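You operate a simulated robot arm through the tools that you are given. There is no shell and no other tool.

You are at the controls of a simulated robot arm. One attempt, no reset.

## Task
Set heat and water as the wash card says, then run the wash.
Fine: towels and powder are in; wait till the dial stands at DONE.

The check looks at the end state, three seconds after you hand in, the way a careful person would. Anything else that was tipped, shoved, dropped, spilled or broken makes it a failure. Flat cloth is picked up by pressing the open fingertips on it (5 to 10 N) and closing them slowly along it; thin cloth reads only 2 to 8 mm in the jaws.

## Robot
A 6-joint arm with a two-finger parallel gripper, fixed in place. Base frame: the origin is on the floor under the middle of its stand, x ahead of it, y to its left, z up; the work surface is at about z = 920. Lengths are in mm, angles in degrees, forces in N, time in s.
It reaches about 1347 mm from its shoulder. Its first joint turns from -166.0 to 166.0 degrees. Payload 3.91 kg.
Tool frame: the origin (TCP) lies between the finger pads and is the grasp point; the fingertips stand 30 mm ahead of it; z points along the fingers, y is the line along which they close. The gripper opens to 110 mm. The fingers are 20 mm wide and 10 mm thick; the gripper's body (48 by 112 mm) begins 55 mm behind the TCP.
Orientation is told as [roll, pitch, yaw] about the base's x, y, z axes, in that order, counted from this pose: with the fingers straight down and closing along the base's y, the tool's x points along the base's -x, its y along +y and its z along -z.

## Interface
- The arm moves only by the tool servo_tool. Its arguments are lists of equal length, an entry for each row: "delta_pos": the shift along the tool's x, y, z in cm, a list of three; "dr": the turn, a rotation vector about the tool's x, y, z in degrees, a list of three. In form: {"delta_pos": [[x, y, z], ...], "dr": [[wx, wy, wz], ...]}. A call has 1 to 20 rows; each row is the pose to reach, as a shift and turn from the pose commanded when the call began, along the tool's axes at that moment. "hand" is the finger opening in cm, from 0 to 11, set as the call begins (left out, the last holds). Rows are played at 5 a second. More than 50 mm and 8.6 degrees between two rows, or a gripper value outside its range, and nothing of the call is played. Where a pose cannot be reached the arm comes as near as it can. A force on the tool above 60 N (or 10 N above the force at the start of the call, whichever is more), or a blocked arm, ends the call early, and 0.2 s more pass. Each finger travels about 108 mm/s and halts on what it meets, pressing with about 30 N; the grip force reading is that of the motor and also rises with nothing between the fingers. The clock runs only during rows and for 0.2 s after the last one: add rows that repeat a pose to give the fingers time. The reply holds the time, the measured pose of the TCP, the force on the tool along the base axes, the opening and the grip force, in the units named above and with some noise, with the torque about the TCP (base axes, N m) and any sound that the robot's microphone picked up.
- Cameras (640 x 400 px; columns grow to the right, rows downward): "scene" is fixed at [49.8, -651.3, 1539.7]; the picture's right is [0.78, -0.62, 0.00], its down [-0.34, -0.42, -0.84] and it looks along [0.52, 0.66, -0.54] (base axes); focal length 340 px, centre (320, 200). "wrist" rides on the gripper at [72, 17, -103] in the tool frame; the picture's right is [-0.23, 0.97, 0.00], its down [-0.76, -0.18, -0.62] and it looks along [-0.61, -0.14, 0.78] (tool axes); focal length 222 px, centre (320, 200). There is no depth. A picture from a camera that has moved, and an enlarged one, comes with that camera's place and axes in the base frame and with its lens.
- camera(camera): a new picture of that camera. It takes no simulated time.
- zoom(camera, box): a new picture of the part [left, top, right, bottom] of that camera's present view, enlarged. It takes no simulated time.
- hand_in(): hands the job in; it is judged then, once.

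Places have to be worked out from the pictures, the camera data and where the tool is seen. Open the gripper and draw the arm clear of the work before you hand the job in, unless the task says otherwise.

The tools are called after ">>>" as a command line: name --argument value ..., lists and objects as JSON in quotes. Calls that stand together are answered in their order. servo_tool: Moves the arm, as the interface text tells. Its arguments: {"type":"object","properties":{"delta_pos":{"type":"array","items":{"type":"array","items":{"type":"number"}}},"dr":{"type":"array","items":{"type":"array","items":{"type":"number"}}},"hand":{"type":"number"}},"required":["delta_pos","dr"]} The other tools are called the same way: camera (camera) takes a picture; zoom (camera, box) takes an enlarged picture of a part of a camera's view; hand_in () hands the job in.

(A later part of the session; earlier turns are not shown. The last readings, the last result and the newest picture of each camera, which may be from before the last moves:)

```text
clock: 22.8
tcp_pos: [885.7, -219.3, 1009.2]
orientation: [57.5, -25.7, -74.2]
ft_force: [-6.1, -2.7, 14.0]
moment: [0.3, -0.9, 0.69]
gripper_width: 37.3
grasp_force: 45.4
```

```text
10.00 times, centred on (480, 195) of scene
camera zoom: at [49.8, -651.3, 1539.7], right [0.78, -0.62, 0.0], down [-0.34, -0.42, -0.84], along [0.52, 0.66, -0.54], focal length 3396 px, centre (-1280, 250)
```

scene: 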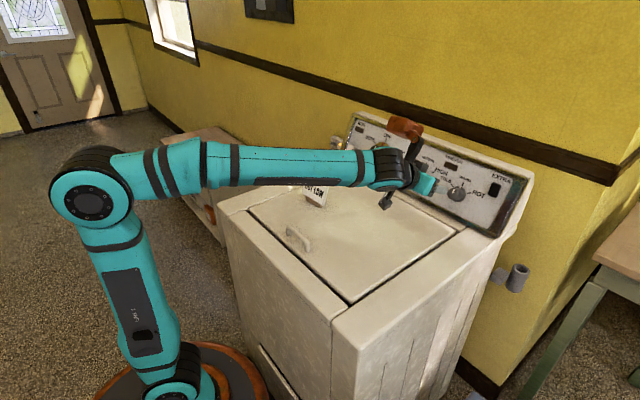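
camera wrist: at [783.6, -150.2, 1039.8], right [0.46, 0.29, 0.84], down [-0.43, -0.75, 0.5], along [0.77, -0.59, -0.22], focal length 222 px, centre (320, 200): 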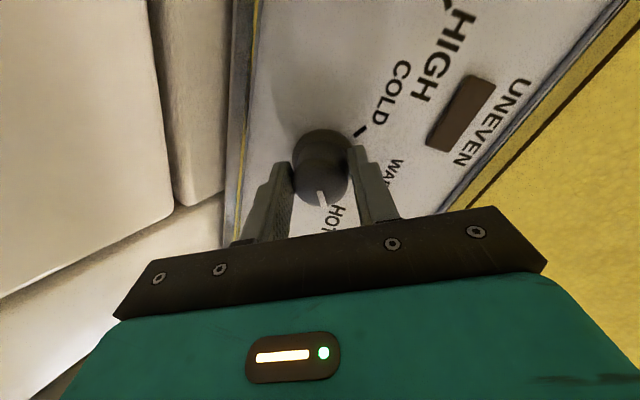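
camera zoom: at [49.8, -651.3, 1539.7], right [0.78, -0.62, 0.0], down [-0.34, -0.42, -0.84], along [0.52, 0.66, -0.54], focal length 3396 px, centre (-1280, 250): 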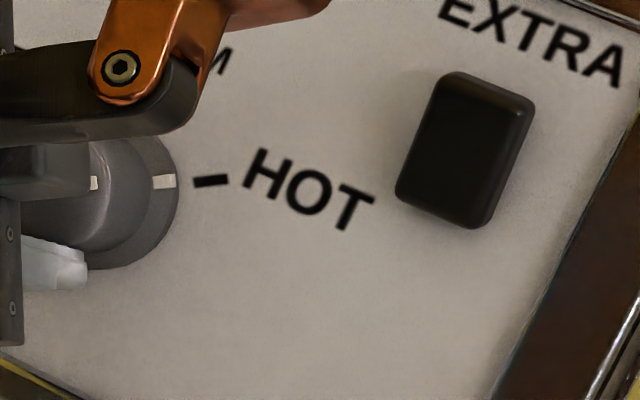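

The skirt mark lines up with the HOT tick. I open to 55 mm to release and then back straight out along the tool axis.

>>> servo_tool --delta_pos '[[0, 0, 0], [0, 0, 0], [0, 0, 0]]' --dr '[[0, 0, 0], [0, 0, 0], [0, 0, 0]]' --hand 5.5

>>> servo_tool --delta_pos '[[0, 0, -1], [0, 0, -2.5], [0, 0, -5], [0, 0, -8], [0, 0, -8]]' --dr '[[0, 0, 0], [0, 0, 0], [0, 0, 0], [0, 0, 0], [0, 0, 0]]'

>>> camera --camera "wrist"

>>> zoom --camera "scene" --box '[420, 140, 520, 220]'

```text
clock: 23.6
tcp_pos: [886.4, -221.9, 1008.1]
orientation: [57.4, -25.8, -74.2]
ft_force: [-0.4, -0.5, -0.3]
moment: [0.0, -0.05, -0.02]
gripper_width: 54.9
grasp_force: 0.0
```

```text
clock: 24.8
tcp_pos: [815.0, -220.5, 1046.6]
orientation: [57.4, -25.7, -74.3]
ft_force: [0.0, 0.1, 0.1]
moment: [-0.02, -0.01, 0.01]
gripper_width: 55.1
grasp_force: 0.1
```

```text
taken
camera wrist: at [713.1, -151.5, 1077.8], right [0.46, 0.29, 0.84], down [-0.43, -0.75, 0.5], along [0.77, -0.6, -0.22], focal length 222 px, centre (320, 200)
```

wrist: 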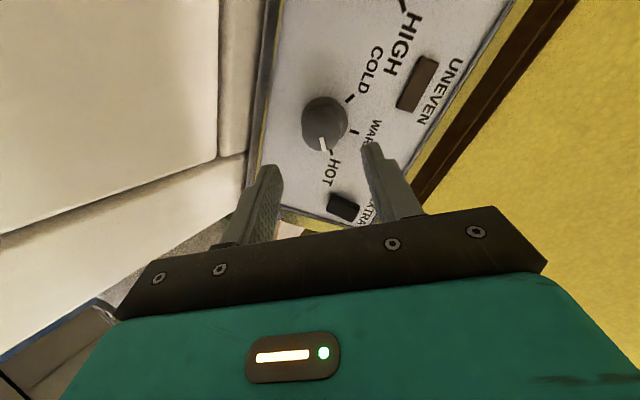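

```text
5.00 times, centred on (470, 180) of scene
camera zoom: at [49.8, -651.3, 1539.7], right [0.78, -0.62, 0.0], down [-0.34, -0.42, -0.84], along [0.52, 0.66, -0.54], focal length 1698 px, centre (-430, 300)
```

zoom: 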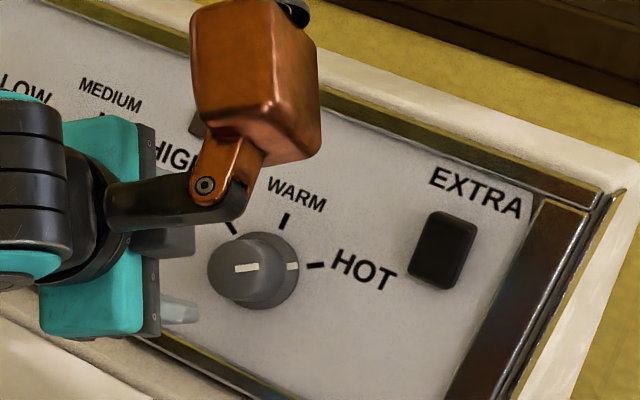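

Heat stands at HOT. Now I swing over to the water knob, turning the tool back by 60°, to a point about 130 mm in front of it (centre estimated (923, -85, 991)).

>>> servo_tool --delta_pos '[[1.44, 0.89, -0.88], [2.89, 1.78, -0.88], [4.33, 2.67, -0.88], [5.77, 3.56, -0.88], [7.21, 4.44, -0.88], [8.66, 5.33, -0.88], [10.1, 6.22, -0.88], [11.54, 7.11, -0.88], [11.54, 7.11, -0.88], [11.54, 7.11, -0.88]]' --dr '[[0, 0, -7.5], [0, 0, -15], [0, 0, -22.5], [0, 0, -30], [0, 0, -37.5], [0, 0, -45], [0, 0, -52.5], [0, 0, -60], [0, 0, -60], [0, 0, -60]]'

>>> camera --camera "wrist"

>>> zoom --camera "wrist" --box '[220, 60, 420, 185]'

>>> zoom --camera "scene" --box '[340, 110, 530, 230]'

```text
clock: 27.0
tcp_pos: [809.4, -85.2, 1055.4]
orientation: [0.2, -60.9, -0.1]
ft_force: [0.0, -0.9, 0.1]
moment: [0.0, 0.01, -0.01]
gripper_width: 55.0
grasp_force: 0.1
```

```text
taken
camera wrist: at [683.1, -69.1, 1040.7], right [0.11, 0.97, 0.2], down [-0.18, -0.18, 0.97], along [0.98, -0.14, 0.15], focal length 222 px, centre (320, 200)
```

wrist: 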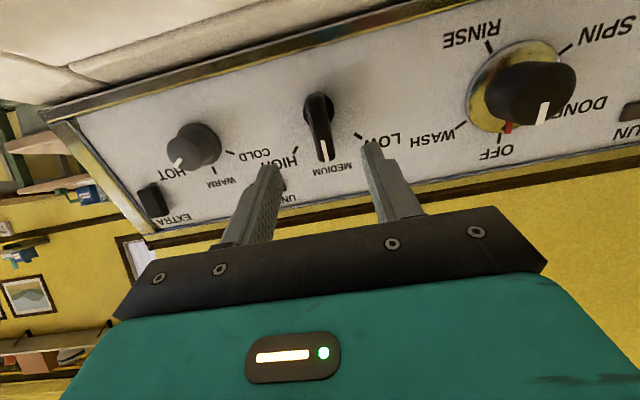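

```text
3.20 times, centred on (320, 122) of wrist
camera zoom: at [683.1, -69.1, 1040.7], right [0.11, 0.97, 0.2], down [-0.18, -0.18, 0.97], along [0.98, -0.14, 0.15], focal length 711 px, centre (320, 448)
```

zoom: 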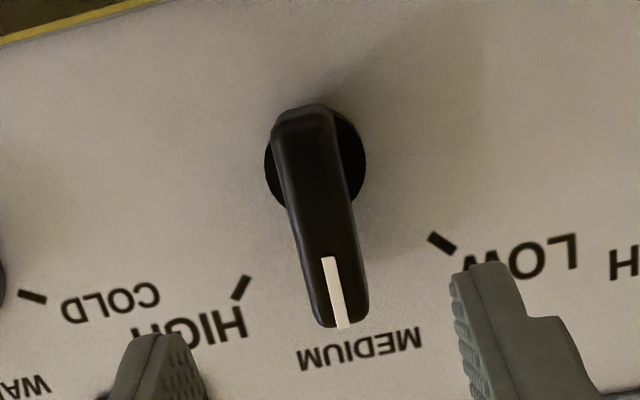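

```text
3.33 times, centred on (435, 170) of scene
camera zoom: at [49.8, -651.3, 1539.7], right [0.78, -0.62, 0.0], down [-0.34, -0.42, -0.84], along [0.52, 0.66, -0.54], focal length 1132 px, centre (-63, 300)
```

zoom: 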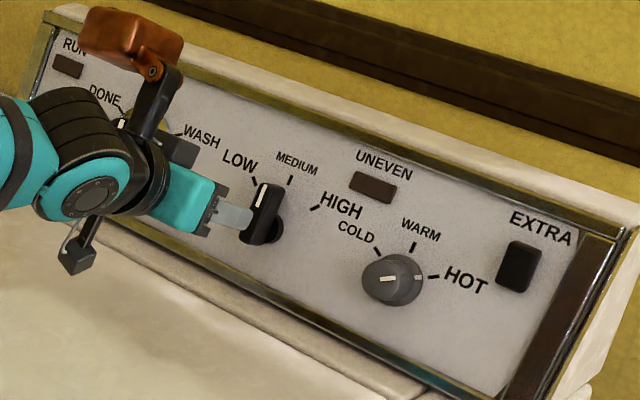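

The water knob's bar is in line ahead, its axis near (920, -86, 986). I advance 6 cm with a small down-slope correction and check.

>>> servo_tool --delta_pos '[[0.2, -0.03, 2], [0.4, -0.06, 4], [0.65, -0.08, 6], [0.65, -0.08, 6], [0.65, -0.08, 6]]' --dr '[[0, 0, 0], [0, 0, 0], [0, 0, 0], [0, 0, 0], [0, 0, 0]]'

>>> zoom --camera "wrist" --box '[220, 70, 420, 195]'

```text
clock: 28.2
tcp_pos: [858.7, -87.0, 1019.7]
orientation: [0.3, -61.0, -0.2]
ft_force: [0.0, -0.1, -0.5]
moment: [-0.01, 0.0, 0.03]
gripper_width: 54.6
grasp_force: 0.1
```

```text
3.20 times, centred on (320, 132) of wrist
camera zoom: at [731.7, -71.0, 1005.6], right [0.11, 0.97, 0.2], down [-0.18, -0.18, 0.97], along [0.98, -0.14, 0.15], focal length 711 px, centre (320, 416)
```

zoom: 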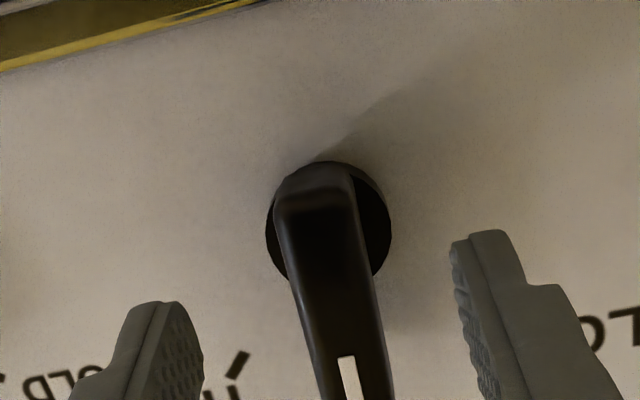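

The knob disc is about 2.5 mm to +y of the tool axis, slope is right. I correct y and advance 2.8 cm to straddle the bar.

>>> servo_tool --delta_pos '[[0, 0.15, 0.7], [0, 0.25, 1.4], [0, 0.25, 2.1], [0, 0.25, 2.8], [0, 0.25, 2.8], [0, 0.25, 2.8]]' --dr '[[0, 0, 0], [0, 0, 0], [0, 0, 0], [0, 0, 0], [0, 0, 0], [0, 0, 0]]'

>>> zoom --camera "wrist" --box '[220, 80, 420, 205]'

>>> zoom --camera "scene" --box '[360, 120, 480, 210]'

```text
clock: 29.6
tcp_pos: [882.4, -84.9, 1008.0]
orientation: [0.3, -61.0, -0.2]
ft_force: [0.5, -0.2, 0.5]
moment: [-0.01, 0.03, -0.01]
gripper_width: 55.2
grasp_force: 0.0
```

```text
3.20 times, centred on (320, 142) of wrist
camera zoom: at [756.6, -68.7, 993.0], right [0.11, 0.97, 0.2], down [-0.18, -0.18, 0.97], along [0.98, -0.14, 0.15], focal length 711 px, centre (320, 384)
```

zoom: 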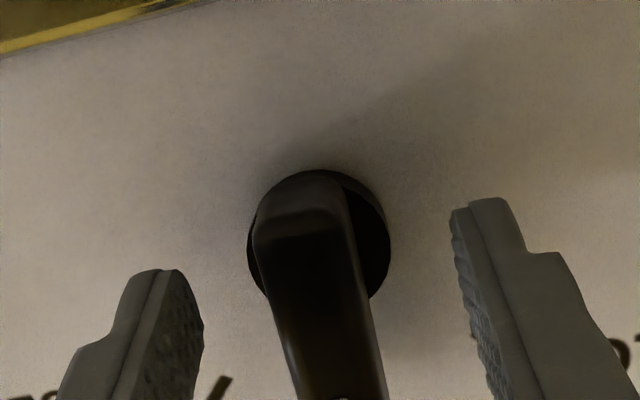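

```text
4.44 times, centred on (420, 165) of scene
camera zoom: at [49.8, -651.3, 1539.7], right [0.78, -0.62, 0.0], down [-0.34, -0.42, -0.84], along [0.52, 0.66, -0.54], focal length 1509 px, centre (-124, 356)
```

zoom: 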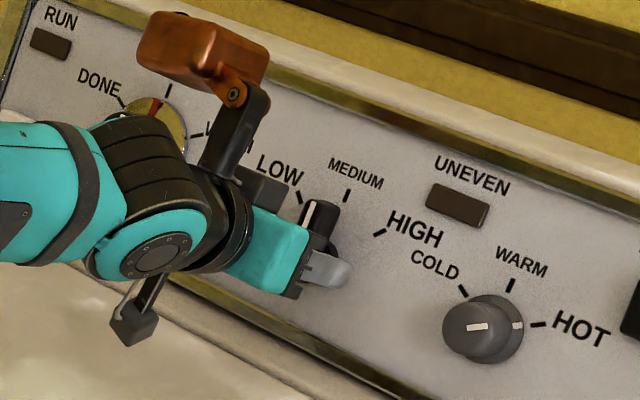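

The tool axis now coincides with the knob axis. I close the fingers on the bar.

>>> servo_tool --delta_pos '[[0, 0, 0], [0, 0, 0], [0, 0, 0]]' --dr '[[0, 0, 0], [0, 0, 0], [0, 0, 0]]' --hand 1.4

>>> zoom --camera "wrist" --box '[220, 80, 420, 205]'

```text
clock: 30.4
tcp_pos: [882.1, -84.8, 1006.5]
orientation: [0.4, -61.0, -0.1]
ft_force: [1.2, -4.2, 1.2]
moment: [-0.11, 0.16, -0.22]
gripper_width: 18.0
grasp_force: 45.4
```

```text
3.20 times, centred on (320, 142) of wrist
camera zoom: at [756.6, -69.2, 993.0], right [0.11, 0.97, 0.2], down [-0.18, -0.18, 0.97], along [0.98, -0.14, 0.15], focal length 711 px, centre (320, 384)
```

zoom: 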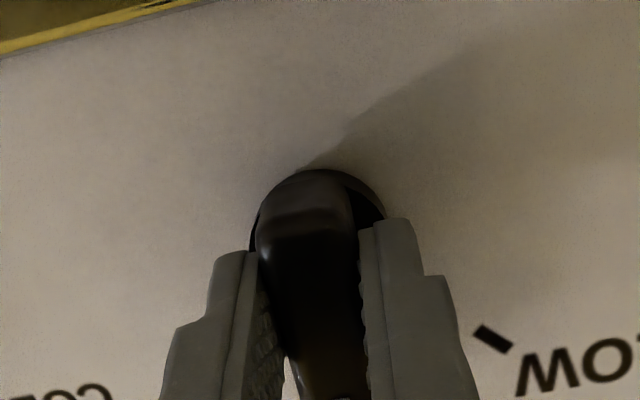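

The bar is gripped at 18 mm with little side force. I turn counter-clockwise 24° first, then check.

>>> servo_tool --delta_pos '[[0, 0, 0], [0, 0, 0], [0, 0, 0], [0, 0, 0], [0, 0, 0]]' --dr '[[0, 0, -6], [0, 0, -12], [0, 0, -18], [0, 0, -24], [0, 0, -24]]'

>>> zoom --camera "scene" --box '[360, 120, 480, 210]'

```text
clock: 31.6
tcp_pos: [881.9, -84.2, 1007.2]
orientation: [-36.2, -53.2, 42.6]
ft_force: [-2.1, -6.6, 2.3]
moment: [-0.41, -0.56, -0.82]
gripper_width: 18.7
grasp_force: 44.9
```

```text
4.44 times, centred on (420, 165) of scene
camera zoom: at [49.8, -651.3, 1539.7], right [0.78, -0.62, 0.0], down [-0.34, -0.42, -0.84], along [0.52, 0.66, -0.54], focal length 1509 px, centre (-124, 356)
```

zoom: 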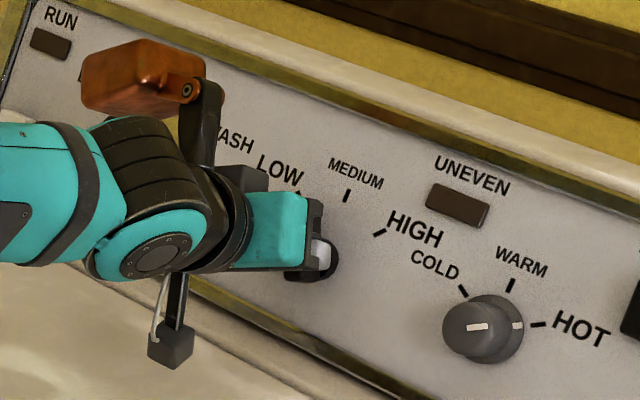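

Forces stay low. I continue to a total of about -46°.

>>> servo_tool --delta_pos '[[0, 0, 0], [0, 0, 0], [0, 0, 0], [0, 0, 0], [0, 0, 0]]' --dr '[[0, 0, -6], [0, 0, -12], [0, 0, -18], [0, 0, -22], [0, 0, -22]]'

>>> camera --camera "wrist"

>>> zoom --camera "wrist" --box '[220, 100, 420, 225]'

>>> zoom --camera "scene" --box '[360, 120, 480, 210]'

```text
clock: 32.8
tcp_pos: [882.6, -85.1, 1006.9]
orientation: [-52.4, -37.5, 64.9]
ft_force: [-6.7, -7.4, 5.8]
moment: [0.4, -0.76, -1.01]
gripper_width: 19.9
grasp_force: 45.0
```

```text
taken
camera wrist: at [761.5, -125.9, 1001.2], right [-0.26, 0.84, -0.47], down [-0.23, 0.42, 0.88], along [0.94, 0.34, 0.08], focal length 222 px, centre (320, 200)
```

wrist: 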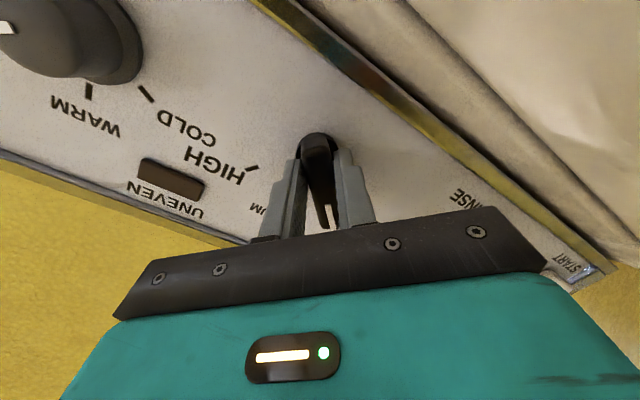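

```text
3.20 times, centred on (320, 162) of wrist
camera zoom: at [761.5, -125.9, 1001.2], right [-0.26, 0.84, -0.47], down [-0.23, 0.42, 0.88], along [0.94, 0.34, 0.08], focal length 711 px, centre (320, 320)
```

zoom: 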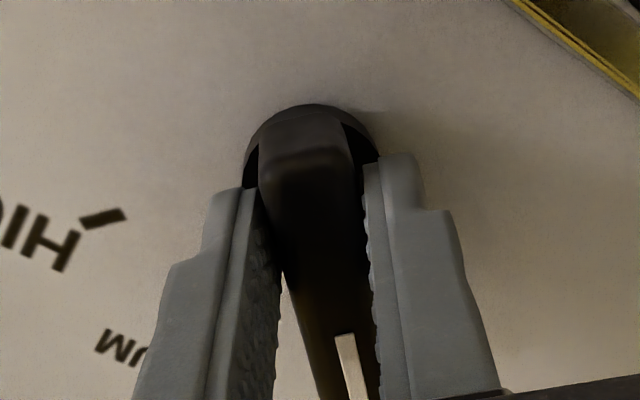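

```text
4.44 times, centred on (420, 165) of scene
camera zoom: at [49.8, -651.3, 1539.7], right [0.78, -0.62, 0.0], down [-0.34, -0.42, -0.84], along [0.52, 0.66, -0.54], focal length 1509 px, centre (-124, 356)
```

zoom: 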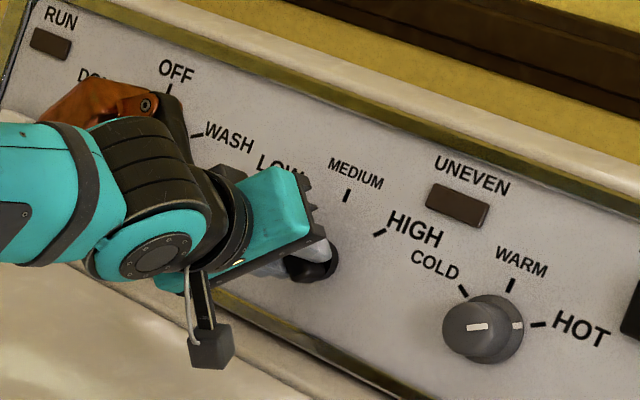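

The opening grew to 19.9 mm, meaning the bar lags the pads by about 5°. I turn another 6° to bring the pointer fully to LOW.

>>> servo_tool --delta_pos '[[0, 0, 0], [0, 0, 0], [0, 0, 0]]' --dr '[[0, 0, -3], [0, 0, -6], [0, 0, -6]]'

>>> servo_tool --delta_pos '[[0, 0, 0], [0, 0, 0], [0, 0, 0]]' --dr '[[0, 0, 0], [0, 0, 0], [0, 0, 0]]' --hand 5.5

>>> zoom --camera "wrist" --box '[220, 100, 420, 225]'

```text
clock: 33.6
tcp_pos: [882.5, -84.2, 1007.4]
orientation: [-54.9, -32.7, 69.3]
ft_force: [-5.3, -4.5, 6.7]
moment: [0.57, -0.79, -1.04]
gripper_width: 21.7
grasp_force: 45.3
```

```text
clock: 34.4
tcp_pos: [883.1, -83.6, 1006.8]
orientation: [-54.9, -32.6, 69.2]
ft_force: [0.2, 0.1, 0.6]
moment: [0.01, -0.02, 0.02]
gripper_width: 54.7
grasp_force: 0.0
```

```text
3.20 times, centred on (320, 162) of wrist
camera zoom: at [764.2, -132.1, 1004.6], right [-0.3, 0.78, -0.55], down [-0.25, 0.49, 0.84], along [0.92, 0.39, 0.05], focal length 711 px, centre (320, 320)
```

zoom: 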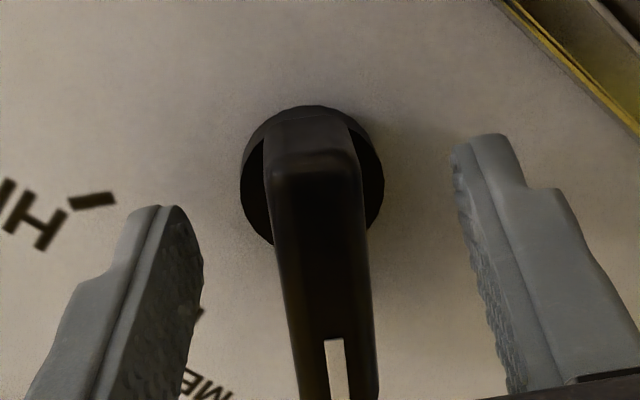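

The bar did not follow the last turn, so it is likely at its end stop. I back out along the tool axis and inspect the pointer.

>>> servo_tool --delta_pos '[[0, 0, -1], [0, 0, -2.5], [0, 0, -5], [0, 0, -8], [0, 0, -8]]' --dr '[[0, 0, 0], [0, 0, 0], [0, 0, 0], [0, 0, 0], [0, 0, 0]]'

>>> camera --camera "wrist"

>>> zoom --camera "wrist" --box '[220, 60, 420, 185]'

>>> zoom --camera "scene" --box '[360, 120, 480, 210]'

```text
clock: 35.6
tcp_pos: [814.9, -83.6, 1045.2]
orientation: [-54.7, -32.7, 69.3]
ft_force: [0.0, -1.1, -0.2]
moment: [-0.01, -0.01, 0.02]
gripper_width: 54.9
grasp_force: 0.0
```

```text
taken
camera wrist: at [696.4, -131.4, 1044.9], right [-0.3, 0.78, -0.55], down [-0.25, 0.49, 0.84], along [0.92, 0.39, 0.05], focal length 222 px, centre (320, 200)
```

wrist: 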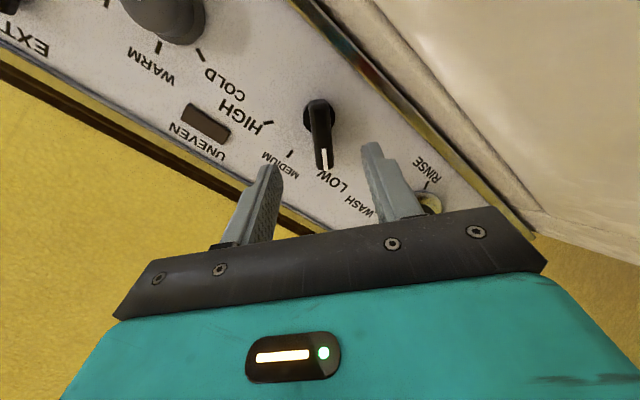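

```text
3.20 times, centred on (320, 122) of wrist
camera zoom: at [696.4, -131.4, 1044.9], right [-0.3, 0.78, -0.55], down [-0.25, 0.49, 0.84], along [0.92, 0.39, 0.05], focal length 711 px, centre (320, 448)
```

zoom: 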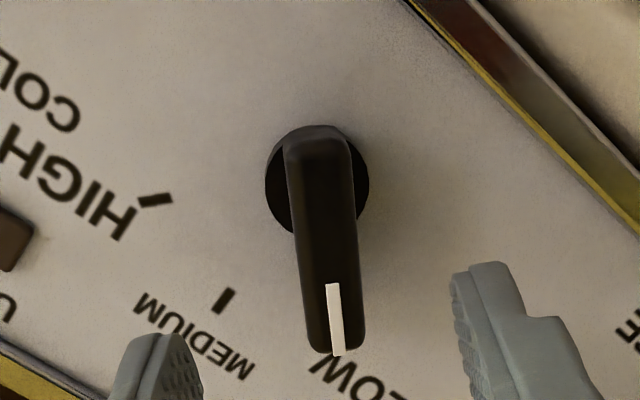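

```text
4.44 times, centred on (420, 165) of scene
camera zoom: at [49.8, -651.3, 1539.7], right [0.78, -0.62, 0.0], down [-0.34, -0.42, -0.84], along [0.52, 0.66, -0.54], focal length 1509 px, centre (-124, 356)
```

zoom: 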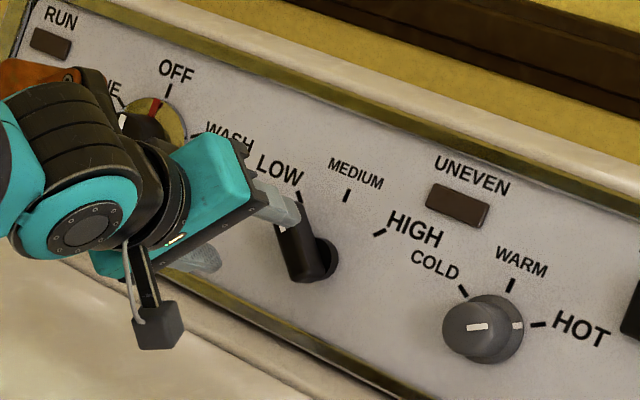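

Heat is at HOT and the water pointer lies over the LOW tick. Next the dial: I swing over to a point about 140 mm in front of it (centre ≈ (930, 100, 1010)), turning the tool back by 52°.

>>> servo_tool --delta_pos '[[-2, 1.18, -2.18], [-4, 2.36, -2.18], [-6, 3.54, -2.18], [-8, 4.72, -2.18], [-10, 5.89, -2.18], [-12, 7.07, -2.18], [-14, 8.25, -2.18], [-16, 9.43, -2.18], [-16, 9.43, -2.18], [-16, 9.43, -2.18]]' --dr '[[0, 0, 6.5], [0, 0, 13], [0, 0, 19.5], [0, 0, 26], [0, 0, 32.5], [0, 0, 39], [0, 0, 45.5], [0, 0, 52], [0, 0, 52], [0, 0, 52]]' --hand 7.5

>>> camera --camera "wrist"

>>> zoom --camera "wrist" --box '[220, 60, 420, 185]'

>>> zoom --camera "scene" --box '[340, 110, 530, 230]'

```text
clock: 37.8
tcp_pos: [805.6, 99.1, 1077.1]
orientation: [0.4, -61.0, -0.2]
ft_force: [0.8, 1.1, 0.0]
moment: [-0.02, 0.0, -0.01]
gripper_width: 75.1
grasp_force: 0.1
```

```text
taken
camera wrist: at [679.8, 115.1, 1063.5], right [0.11, 0.97, 0.2], down [-0.18, -0.18, 0.97], along [0.98, -0.14, 0.15], focal length 222 px, centre (320, 200)
```

wrist: 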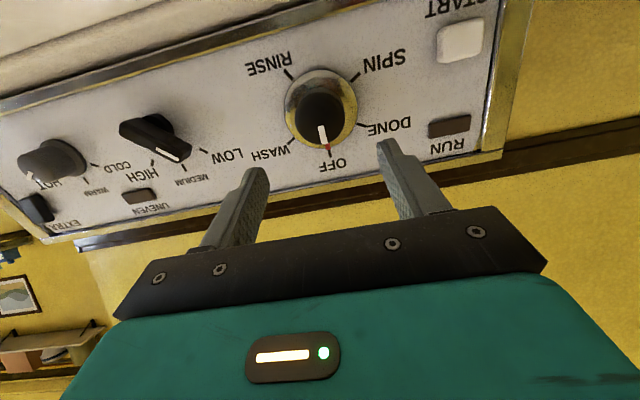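

```text
3.20 times, centred on (320, 122) of wrist
camera zoom: at [679.8, 115.1, 1063.5], right [0.11, 0.97, 0.2], down [-0.18, -0.18, 0.97], along [0.98, -0.14, 0.15], focal length 711 px, centre (320, 448)
```

zoom: 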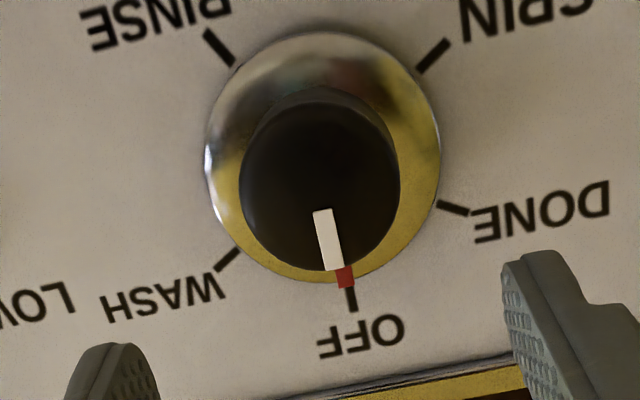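

```text
3.33 times, centred on (435, 170) of scene
camera zoom: at [49.8, -651.3, 1539.7], right [0.78, -0.62, 0.0], down [-0.34, -0.42, -0.84], along [0.52, 0.66, -0.54], focal length 1132 px, centre (-63, 300)
```

zoom: 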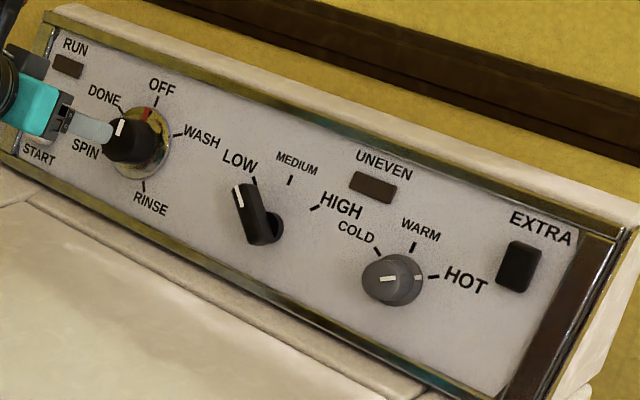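

The water pointer is at LOW. The dial cap (about 46 mm across, 40 mm tall) is 1 mm to +y and 3 mm down-slope of my axis; I correct and advance 7 cm. I also zoom on LOW to double check.

>>> servo_tool --delta_pos '[[0.1, 0.05, 2.3], [0.2, 0.1, 4.6], [0.27, 0.12, 7], [0.27, 0.12, 7], [0.27, 0.12, 7]]' --dr '[[0, 0, 0], [0, 0, 0], [0, 0, 0], [0, 0, 0], [0, 0, 0]]'

>>> zoom --camera "wrist" --box '[200, 60, 440, 210]'

>>> zoom --camera "scene" --box '[390, 145, 450, 195]'

```text
clock: 39.0
tcp_pos: [866.3, 100.7, 1040.0]
orientation: [0.3, -60.9, -0.1]
ft_force: [-0.4, -0.2, -0.2]
moment: [0.05, 0.01, 0.01]
gripper_width: 74.8
grasp_force: 0.1
```

```text
2.67 times, centred on (320, 135) of wrist
camera zoom: at [740.3, 116.2, 1026.8], right [0.11, 0.97, 0.2], down [-0.18, -0.18, 0.97], along [0.98, -0.14, 0.15], focal length 592 px, centre (320, 373)
```

zoom: 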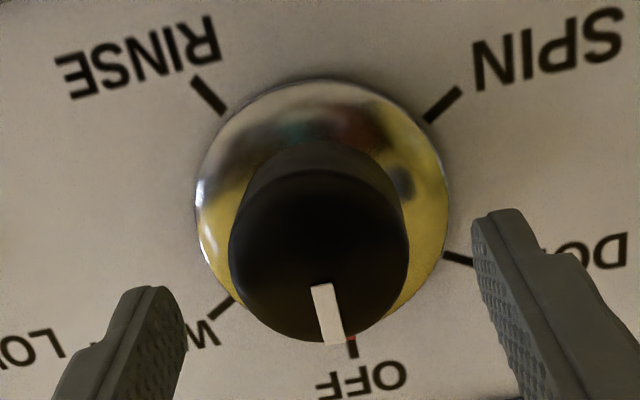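

```text
8.00 times, centred on (420, 170) of scene
camera zoom: at [49.8, -651.3, 1539.7], right [0.78, -0.62, 0.0], down [-0.34, -0.42, -0.84], along [0.52, 0.66, -0.54], focal length 2716 px, centre (-480, 440)
```

zoom: 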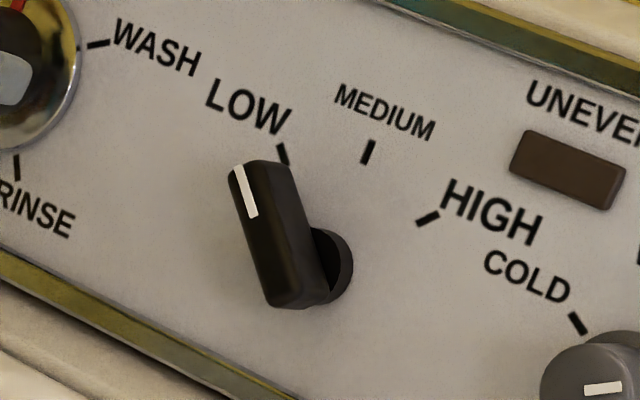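

LOW is good. The dial is nearly centred; I correct 1 mm and advance 2.9 cm so the fingers straddle the knob.

>>> servo_tool --delta_pos '[[0.1, 0.1, 1], [0.1, 0.1, 2], [0.1, 0.1, 2.9], [0.1, 0.1, 2.9], [0.1, 0.1, 2.9]]' --dr '[[0, 0, 0], [0, 0, 0], [0, 0, 0], [0, 0, 0], [0, 0, 0]]'

>>> zoom --camera "wrist" --box '[200, 60, 440, 210]'

>>> zoom --camera "scene" --box '[330, 110, 430, 190]'

```text
clock: 40.2
tcp_pos: [891.4, 102.7, 1025.9]
orientation: [0.1, -61.0, -0.2]
ft_force: [-0.3, -0.6, -0.1]
moment: [0.05, -0.01, 0.0]
gripper_width: 74.9
grasp_force: 0.0
```

```text
2.67 times, centred on (320, 135) of wrist
camera zoom: at [765.4, 117.2, 1012.0], right [0.11, 0.97, 0.2], down [-0.18, -0.18, 0.97], along [0.98, -0.14, 0.15], focal length 592 px, centre (320, 373)
```

zoom: 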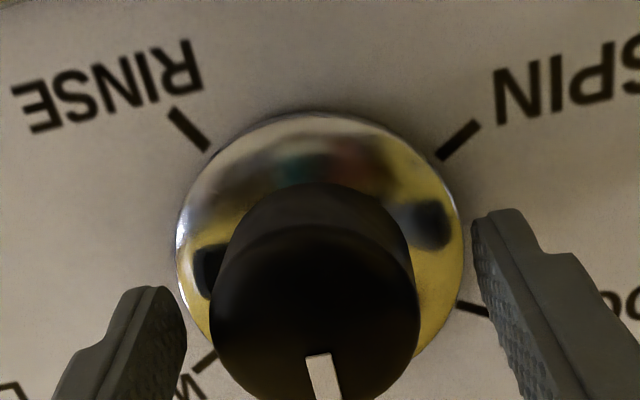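

```text
5.00 times, centred on (380, 150) of scene
camera zoom: at [49.8, -651.3, 1539.7], right [0.78, -0.62, 0.0], down [-0.34, -0.42, -0.84], along [0.52, 0.66, -0.54], focal length 1698 px, centre (20, 450)
```

zoom: 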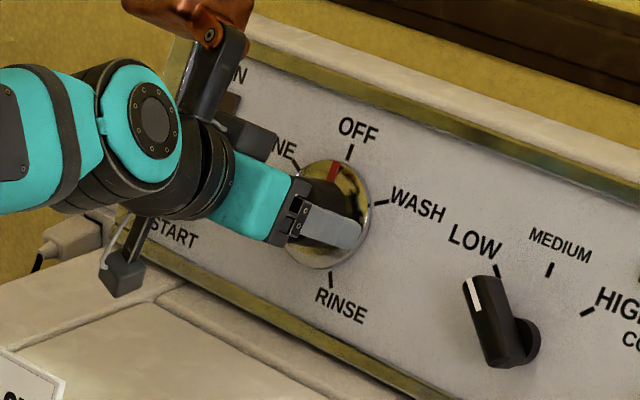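

The dial is centred between the fingers. I close on it.

>>> servo_tool --delta_pos '[[0, 0, 0], [0, 0, 0]]' --dr '[[0, 0, 0], [0, 0, 0]]' --hand 4

```text
clock: 40.8
tcp_pos: [891.1, 100.8, 1026.1]
orientation: [0.3, -60.9, -0.4]
ft_force: [0.5, -9.0, 0.3]
moment: [-0.21, -0.03, -0.47]
gripper_width: 48.8
grasp_force: 45.4
```

The dial is gripped at 48.8 mm with only -9 N sideways. I turn it clockwise 30°, with a 0.8 mm relief toward -y.

>>> servo_tool --delta_pos '[[0, -0.08, 0], [0, -0.08, 0], [0, -0.08, 0], [0, -0.08, 0], [0, -0.08, 0], [0, -0.08, 0]]' --dr '[[0, 0, 6], [0, 0, 12], [0, 0, 18], [0, 0, 24], [0, 0, 30], [0, 0, 30]]'

>>> zoom --camera "scene" --box '[330, 110, 430, 190]'

>>> zoom --camera "wrist" --box '[200, 60, 440, 210]'

```text
clock: 42.2
tcp_pos: [889.9, 101.3, 1026.0]
orientation: [42.4, -49.0, -50.0]
ft_force: [8.0, -1.2, 9.1]
moment: [0.01, -0.43, 0.11]
gripper_width: 48.8
grasp_force: 45.1
```

```text
5.00 times, centred on (380, 150) of scene
camera zoom: at [49.8, -651.3, 1539.7], right [0.78, -0.62, 0.0], down [-0.34, -0.42, -0.84], along [0.52, 0.66, -0.54], focal length 1698 px, centre (20, 450)
```

zoom: 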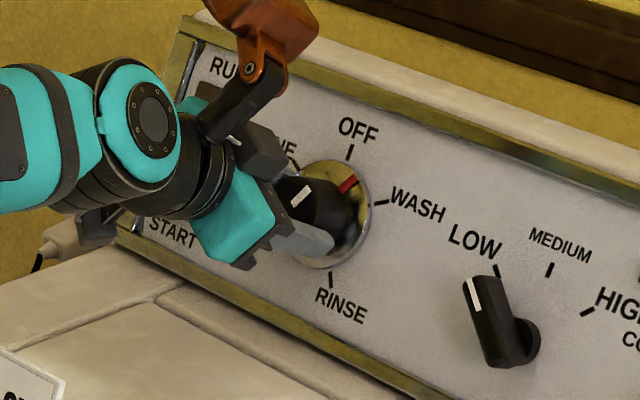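

```text
2.67 times, centred on (320, 135) of wrist
camera zoom: at [773.4, 151.5, 1028.4], right [0.33, 0.73, 0.6], down [-0.27, -0.54, 0.8], along [0.9, -0.43, 0.02], focal length 592 px, centre (320, 373)
```

zoom: 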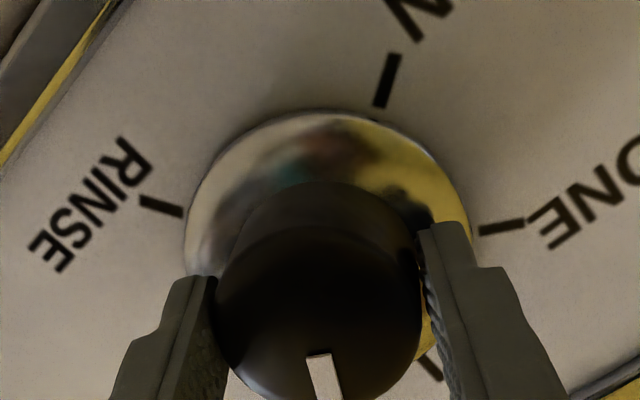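

The dial follows with small forces; the red mark is halfway to WASH. I turn the remaining 30° with a 1 mm up-slope relief.

>>> servo_tool --delta_pos '[[-0.08, 0.05, 0], [-0.08, 0.05, 0], [-0.08, 0.05, 0], [-0.08, 0.05, 0], [-0.08, 0.05, 0], [-0.08, 0.05, 0]]' --dr '[[0, 0, 6], [0, 0, 12], [0, 0, 18], [0, 0, 24], [0, 0, 30], [0, 0, 30]]'

>>> zoom --camera "scene" --box '[360, 130, 420, 180]'

>>> zoom --camera "wrist" --box '[200, 60, 440, 210]'

```text
clock: 43.6
tcp_pos: [890.7, 101.5, 1027.7]
orientation: [57.6, -25.8, -74.4]
ft_force: [2.3, 11.8, 9.7]
moment: [0.25, -1.14, 0.62]
gripper_width: 49.7
grasp_force: 45.4
```

```text
8.00 times, centred on (390, 155) of scene
camera zoom: at [49.8, -651.3, 1539.7], right [0.78, -0.62, 0.0], down [-0.34, -0.42, -0.84], along [0.52, 0.66, -0.54], focal length 2716 px, centre (-240, 560)
```

zoom: 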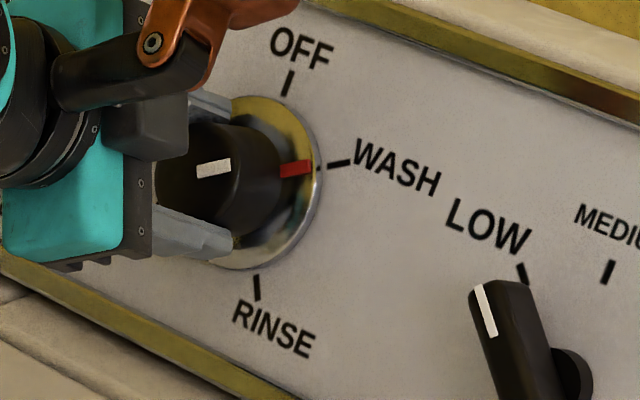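

```text
2.67 times, centred on (320, 135) of wrist
camera zoom: at [789.2, 172.5, 1058.3], right [0.46, 0.29, 0.84], down [-0.43, -0.75, 0.5], along [0.77, -0.59, -0.22], focal length 592 px, centre (320, 373)
```

zoom: 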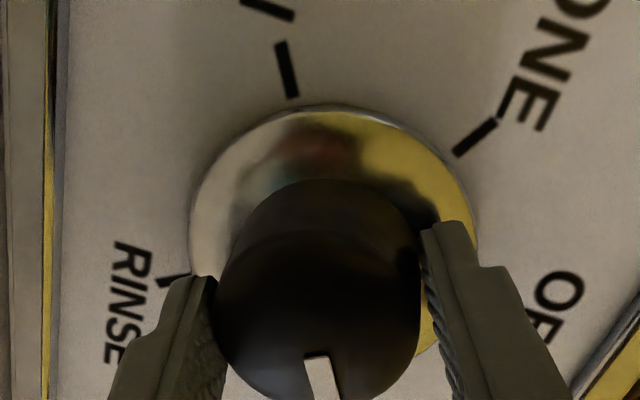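

The red mark lines up with WASH. I release and back out 9 cm.

>>> servo_tool --delta_pos '[[0, 0, 0], [0, 0, 0], [0, 0, 0]]' --dr '[[0, 0, 0], [0, 0, 0], [0, 0, 0]]' --hand 6.6

>>> servo_tool --delta_pos '[[0, 0, -1], [0, 0, -3], [0, 0, -6], [0, 0, -9], [0, 0, -9]]' --dr '[[0, 0, 0], [0, 0, 0], [0, 0, 0], [0, 0, 0], [0, 0, 0]]'

>>> zoom --camera "scene" --box '[340, 110, 440, 190]'

>>> camera --camera "wrist"

```text
clock: 44.4
tcp_pos: [890.2, 101.4, 1027.1]
orientation: [57.3, -25.8, -74.2]
ft_force: [0.3, -0.4, 0.0]
moment: [0.02, -0.01, 0.02]
gripper_width: 66.1
grasp_force: 0.0
```

```text
clock: 45.6
tcp_pos: [811.5, 101.5, 1070.9]
orientation: [57.4, -25.9, -74.3]
ft_force: [-0.1, -0.3, -0.4]
moment: [-0.02, 0.0, 0.0]
gripper_width: 66.1
grasp_force: 0.0
```

```text
5.00 times, centred on (390, 150) of scene
camera zoom: at [49.8, -651.3, 1539.7], right [0.78, -0.62, 0.0], down [-0.34, -0.42, -0.84], along [0.52, 0.66, -0.54], focal length 1698 px, centre (-30, 450)
```

zoom: 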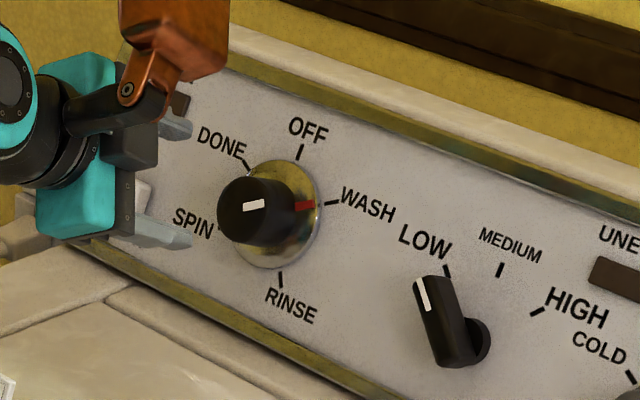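

```text
taken
camera wrist: at [710.8, 171.2, 1101.3], right [0.46, 0.29, 0.84], down [-0.43, -0.75, 0.5], along [0.77, -0.6, -0.22], focal length 222 px, centre (320, 200)
```

wrist: 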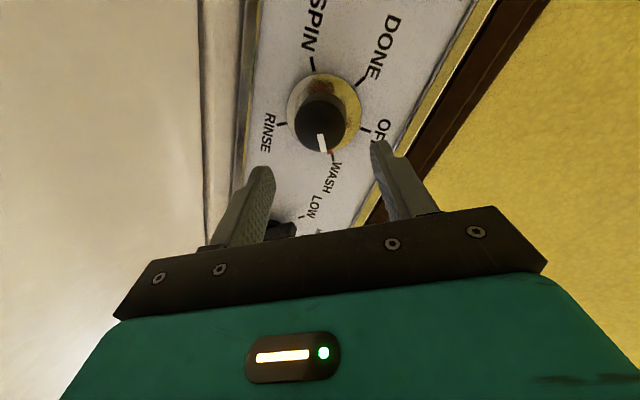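

Dial is at WASH, RUN lamp still dark. Now I move in front of the START button (≈ (904, 233, 986)) with the fingers closed and the tool turned back upright.

>>> servo_tool --delta_pos '[[1.61, 0.51, -0.36], [3.21, 1.01, -0.36], [4.82, 1.52, -0.36], [6.43, 2.03, -0.36], [8.03, 2.53, -0.36], [9.64, 3.04, -0.36], [11.24, 3.54, -0.36], [12.85, 4.05, -0.36], [12.85, 4.05, -0.36], [12.85, 4.05, -0.36]]' --dr '[[0, 0, -7.5], [0, 0, -15], [0, 0, -22.5], [0, 0, -30], [0, 0, -37.5], [0, 0, -45], [0, 0, -52.5], [0, 0, -60], [0, 0, -60], [0, 0, -60]]' --hand 0

>>> camera --camera "wrist"

>>> zoom --camera "wrist" --box '[220, 60, 420, 185]'

>>> zoom --camera "scene" --box '[310, 100, 430, 190]'

```text
clock: 47.8
tcp_pos: [794.8, 232.1, 1046.5]
orientation: [0.2, -61.0, -0.1]
ft_force: [-0.5, 0.6, -0.6]
moment: [0.03, 0.05, 0.02]
gripper_width: 0.2
grasp_force: 30.6
```

```text
taken
camera wrist: at [668.8, 248.4, 1032.7], right [0.11, 0.97, 0.2], down [-0.18, -0.18, 0.97], along [0.98, -0.14, 0.15], focal length 222 px, centre (320, 200)
```

wrist: 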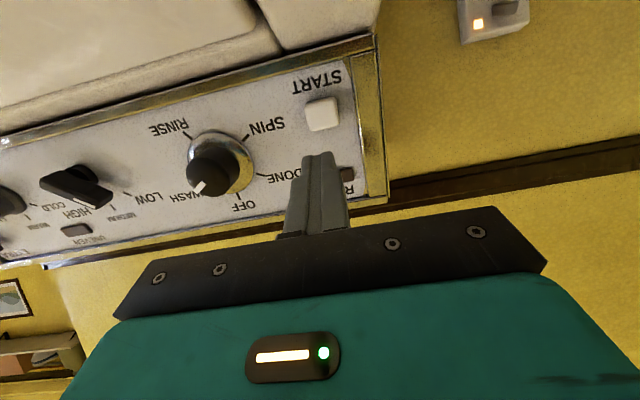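

```text
3.20 times, centred on (320, 122) of wrist
camera zoom: at [668.8, 248.4, 1032.7], right [0.11, 0.97, 0.2], down [-0.18, -0.18, 0.97], along [0.98, -0.14, 0.15], focal length 711 px, centre (320, 448)
```

zoom: 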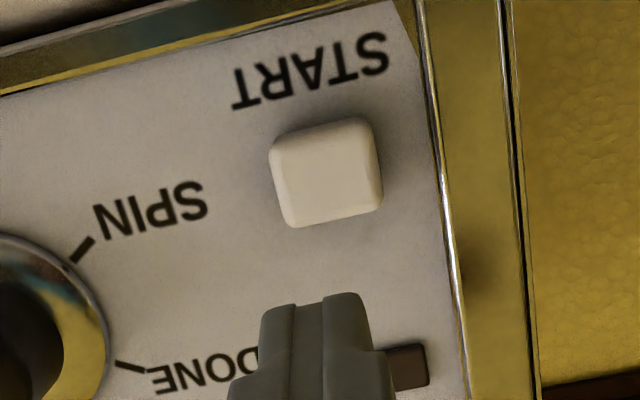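

```text
4.44 times, centred on (370, 145) of scene
camera zoom: at [49.8, -651.3, 1539.7], right [0.78, -0.62, 0.0], down [-0.34, -0.42, -0.84], along [0.52, 0.66, -0.54], focal length 1509 px, centre (98, 444)
```

zoom: 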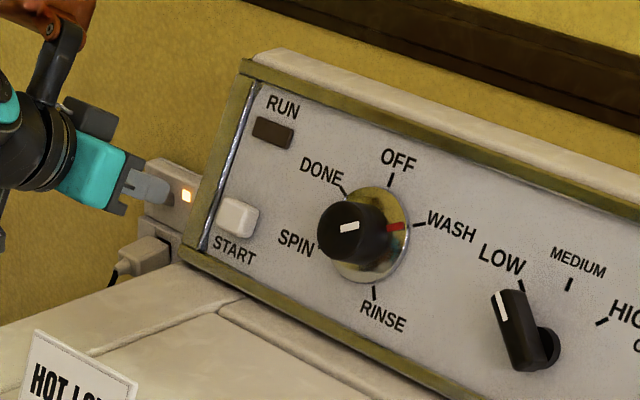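

START is 3 mm to +y of my axis and straight ahead, contact expected after about 97 mm. I advance 8.7 cm with that correction.

>>> servo_tool --delta_pos '[[0.05, 0.15, 3], [0.1, 0.3, 6], [0.1, 0.3, 8], [0.1, 0.3, 8.7], [0.1, 0.3, 8.7]]' --dr '[[0, 0, 0], [0, 0, 0], [0, 0, 0], [0, 0, 0], [0, 0, 0]]'

>>> zoom --camera "wrist" --box '[220, 80, 420, 205]'

>>> zoom --camera "scene" --box '[330, 110, 430, 190]'

```text
clock: 49.0
tcp_pos: [870.1, 236.0, 1003.0]
orientation: [0.2, -61.0, -0.2]
ft_force: [0.1, -0.2, -0.1]
moment: [0.0, -0.02, 0.02]
gripper_width: 0.1
grasp_force: 29.8
```

```text
3.20 times, centred on (320, 142) of wrist
camera zoom: at [744.4, 251.6, 989.3], right [0.11, 0.97, 0.2], down [-0.18, -0.18, 0.97], along [0.98, -0.14, 0.15], focal length 711 px, centre (320, 384)
```

zoom: 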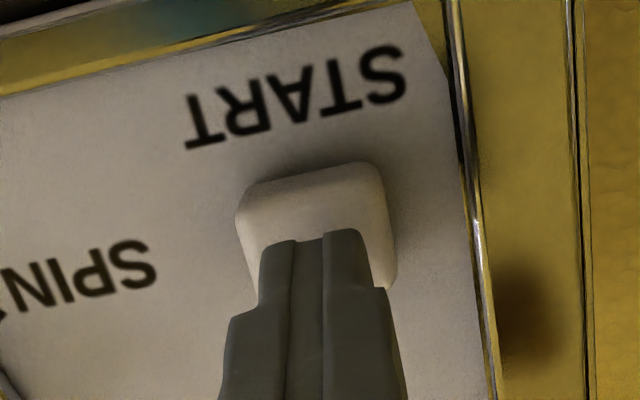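

```text
5.00 times, centred on (380, 150) of scene
camera zoom: at [49.8, -651.3, 1539.7], right [0.78, -0.62, 0.0], down [-0.34, -0.42, -0.84], along [0.52, 0.66, -0.54], focal length 1698 px, centre (20, 450)
```

zoom: 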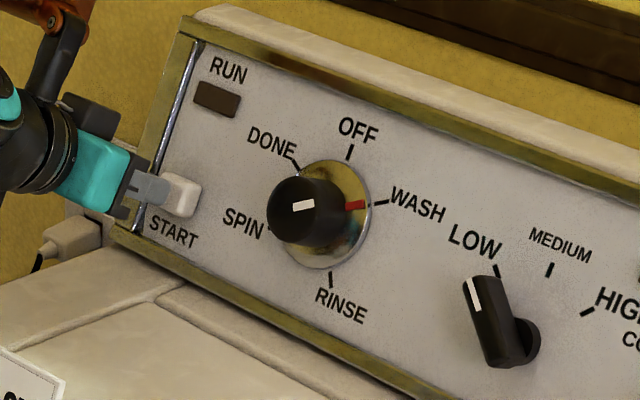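

The closed tips are right over the START button, about 1 cm away. I press forward in 2 mm steps.

>>> servo_tool --delta_pos '[[0, 0, 0.2], [0, 0, 0.4], [0, 0, 0.6], [0, 0, 0.8], [0, 0, 1.0], [0, 0, 1.1]]' --dr '[[0, 0, 0], [0, 0, 0], [0, 0, 0], [0, 0, 0], [0, 0, 0], [0, 0, 0]]'

>>> zoom --camera "scene" --box '[330, 110, 430, 190]'

```text
clock: 50.4
tcp_pos: [879.3, 236.5, 997.6]
orientation: [0.1, -61.0, -0.3]
ft_force: [-1.6, -2.0, 3.0]
moment: [-0.03, -0.08, -0.01]
gripper_width: 0.0
grasp_force: 29.6
```

```text
5.00 times, centred on (380, 150) of scene
camera zoom: at [49.8, -651.3, 1539.7], right [0.78, -0.62, 0.0], down [-0.34, -0.42, -0.84], along [0.52, 0.66, -0.54], focal length 1698 px, centre (20, 450)
```

zoom: 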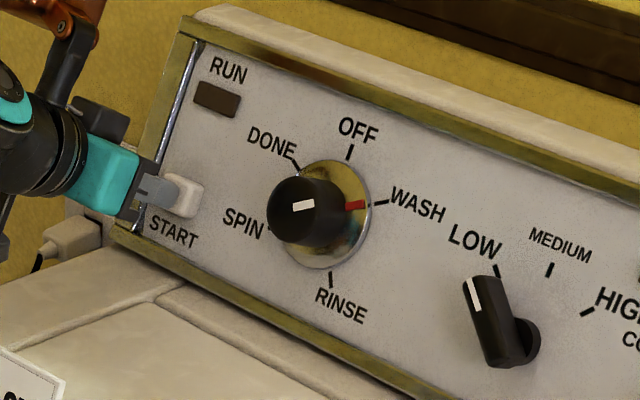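

Light contact (about 4 N) and the RUN lamp is still dark. I press a few millimetres further.

>>> servo_tool --delta_pos '[[0, 0, 0.1], [0, 0, 0.2], [0, 0, 0.3], [0, 0, 0.4], [0, 0, 0.4]]' --dr '[[0, 0, 0], [0, 0, 0], [0, 0, 0], [0, 0, 0], [0, 0, 0]]'

>>> zoom --camera "scene" --box '[330, 110, 430, 190]'

```text
clock: 51.6
tcp_pos: [883.4, 236.4, 996.3]
orientation: [0.2, -61.0, -0.1]
ft_force: [-7.2, 2.8, 1.8]
moment: [0.04, 0.01, 0.09]
gripper_width: 0.0
grasp_force: 30.0
heard: click
```

```text
5.00 times, centred on (380, 150) of scene
camera zoom: at [49.8, -651.3, 1539.7], right [0.78, -0.62, 0.0], down [-0.34, -0.42, -0.84], along [0.52, 0.66, -0.54], focal length 1698 px, centre (20, 450)
```

zoom: 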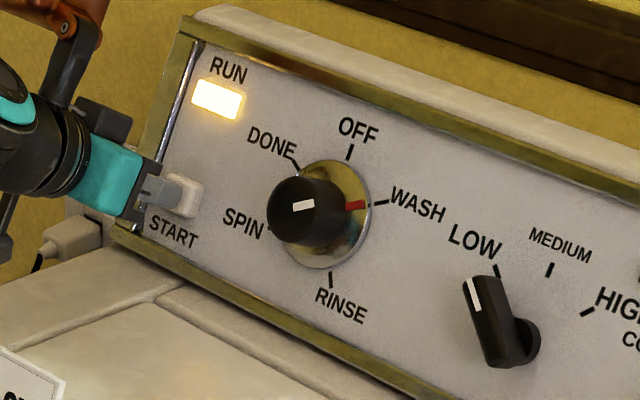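

A click was heard and the RUN lamp is lit. I back straight off and wait, watching the dial.

>>> servo_tool --delta_pos '[[0, 0, -1], [0, 0, -3], [0, 0, -6], [0, 0, -9], [0, 0, -12], [0, 0, -15], [0, 0, -18], [0, 0, -18]]' --dr '[[0, 0, 0], [0, 0, 0], [0, 0, 0], [0, 0, 0], [0, 0, 0], [0, 0, 0], [0, 0, 0], [0, 0, 0]]'

>>> zoom --camera "scene" --box '[330, 100, 540, 240]'

>>> camera --camera "scene"

```text
clock: 53.4
tcp_pos: [724.7, 236.1, 1085.7]
orientation: [0.2, -61.0, -0.1]
ft_force: [0.3, 0.4, -0.1]
moment: [-0.02, 0.01, -0.01]
gripper_width: 0.2
grasp_force: 29.7
```

```text
2.86 times, centred on (435, 170) of scene
camera zoom: at [49.8, -651.3, 1539.7], right [0.78, -0.62, 0.0], down [-0.34, -0.42, -0.84], along [0.52, 0.66, -0.54], focal length 970 px, centre (-9, 286)
```

zoom: 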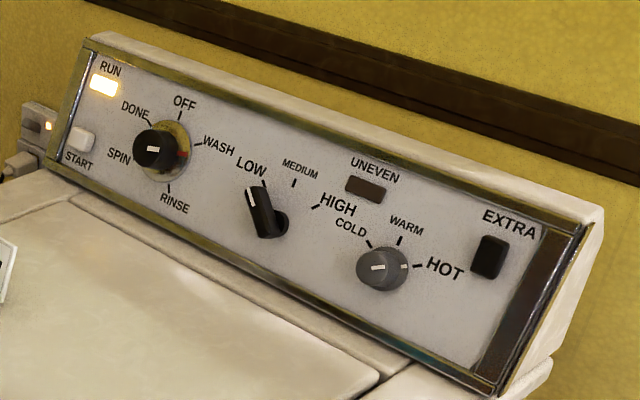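

```text
taken
```

scene: 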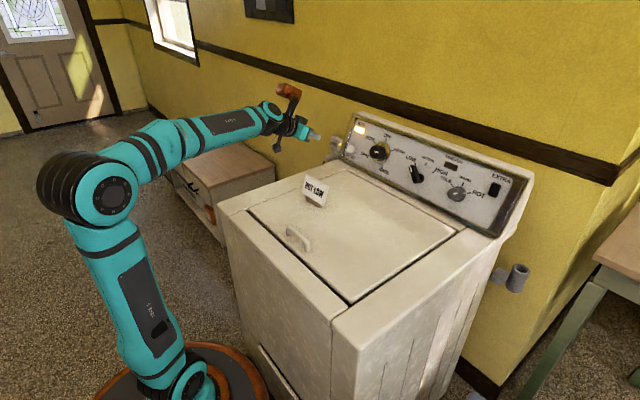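

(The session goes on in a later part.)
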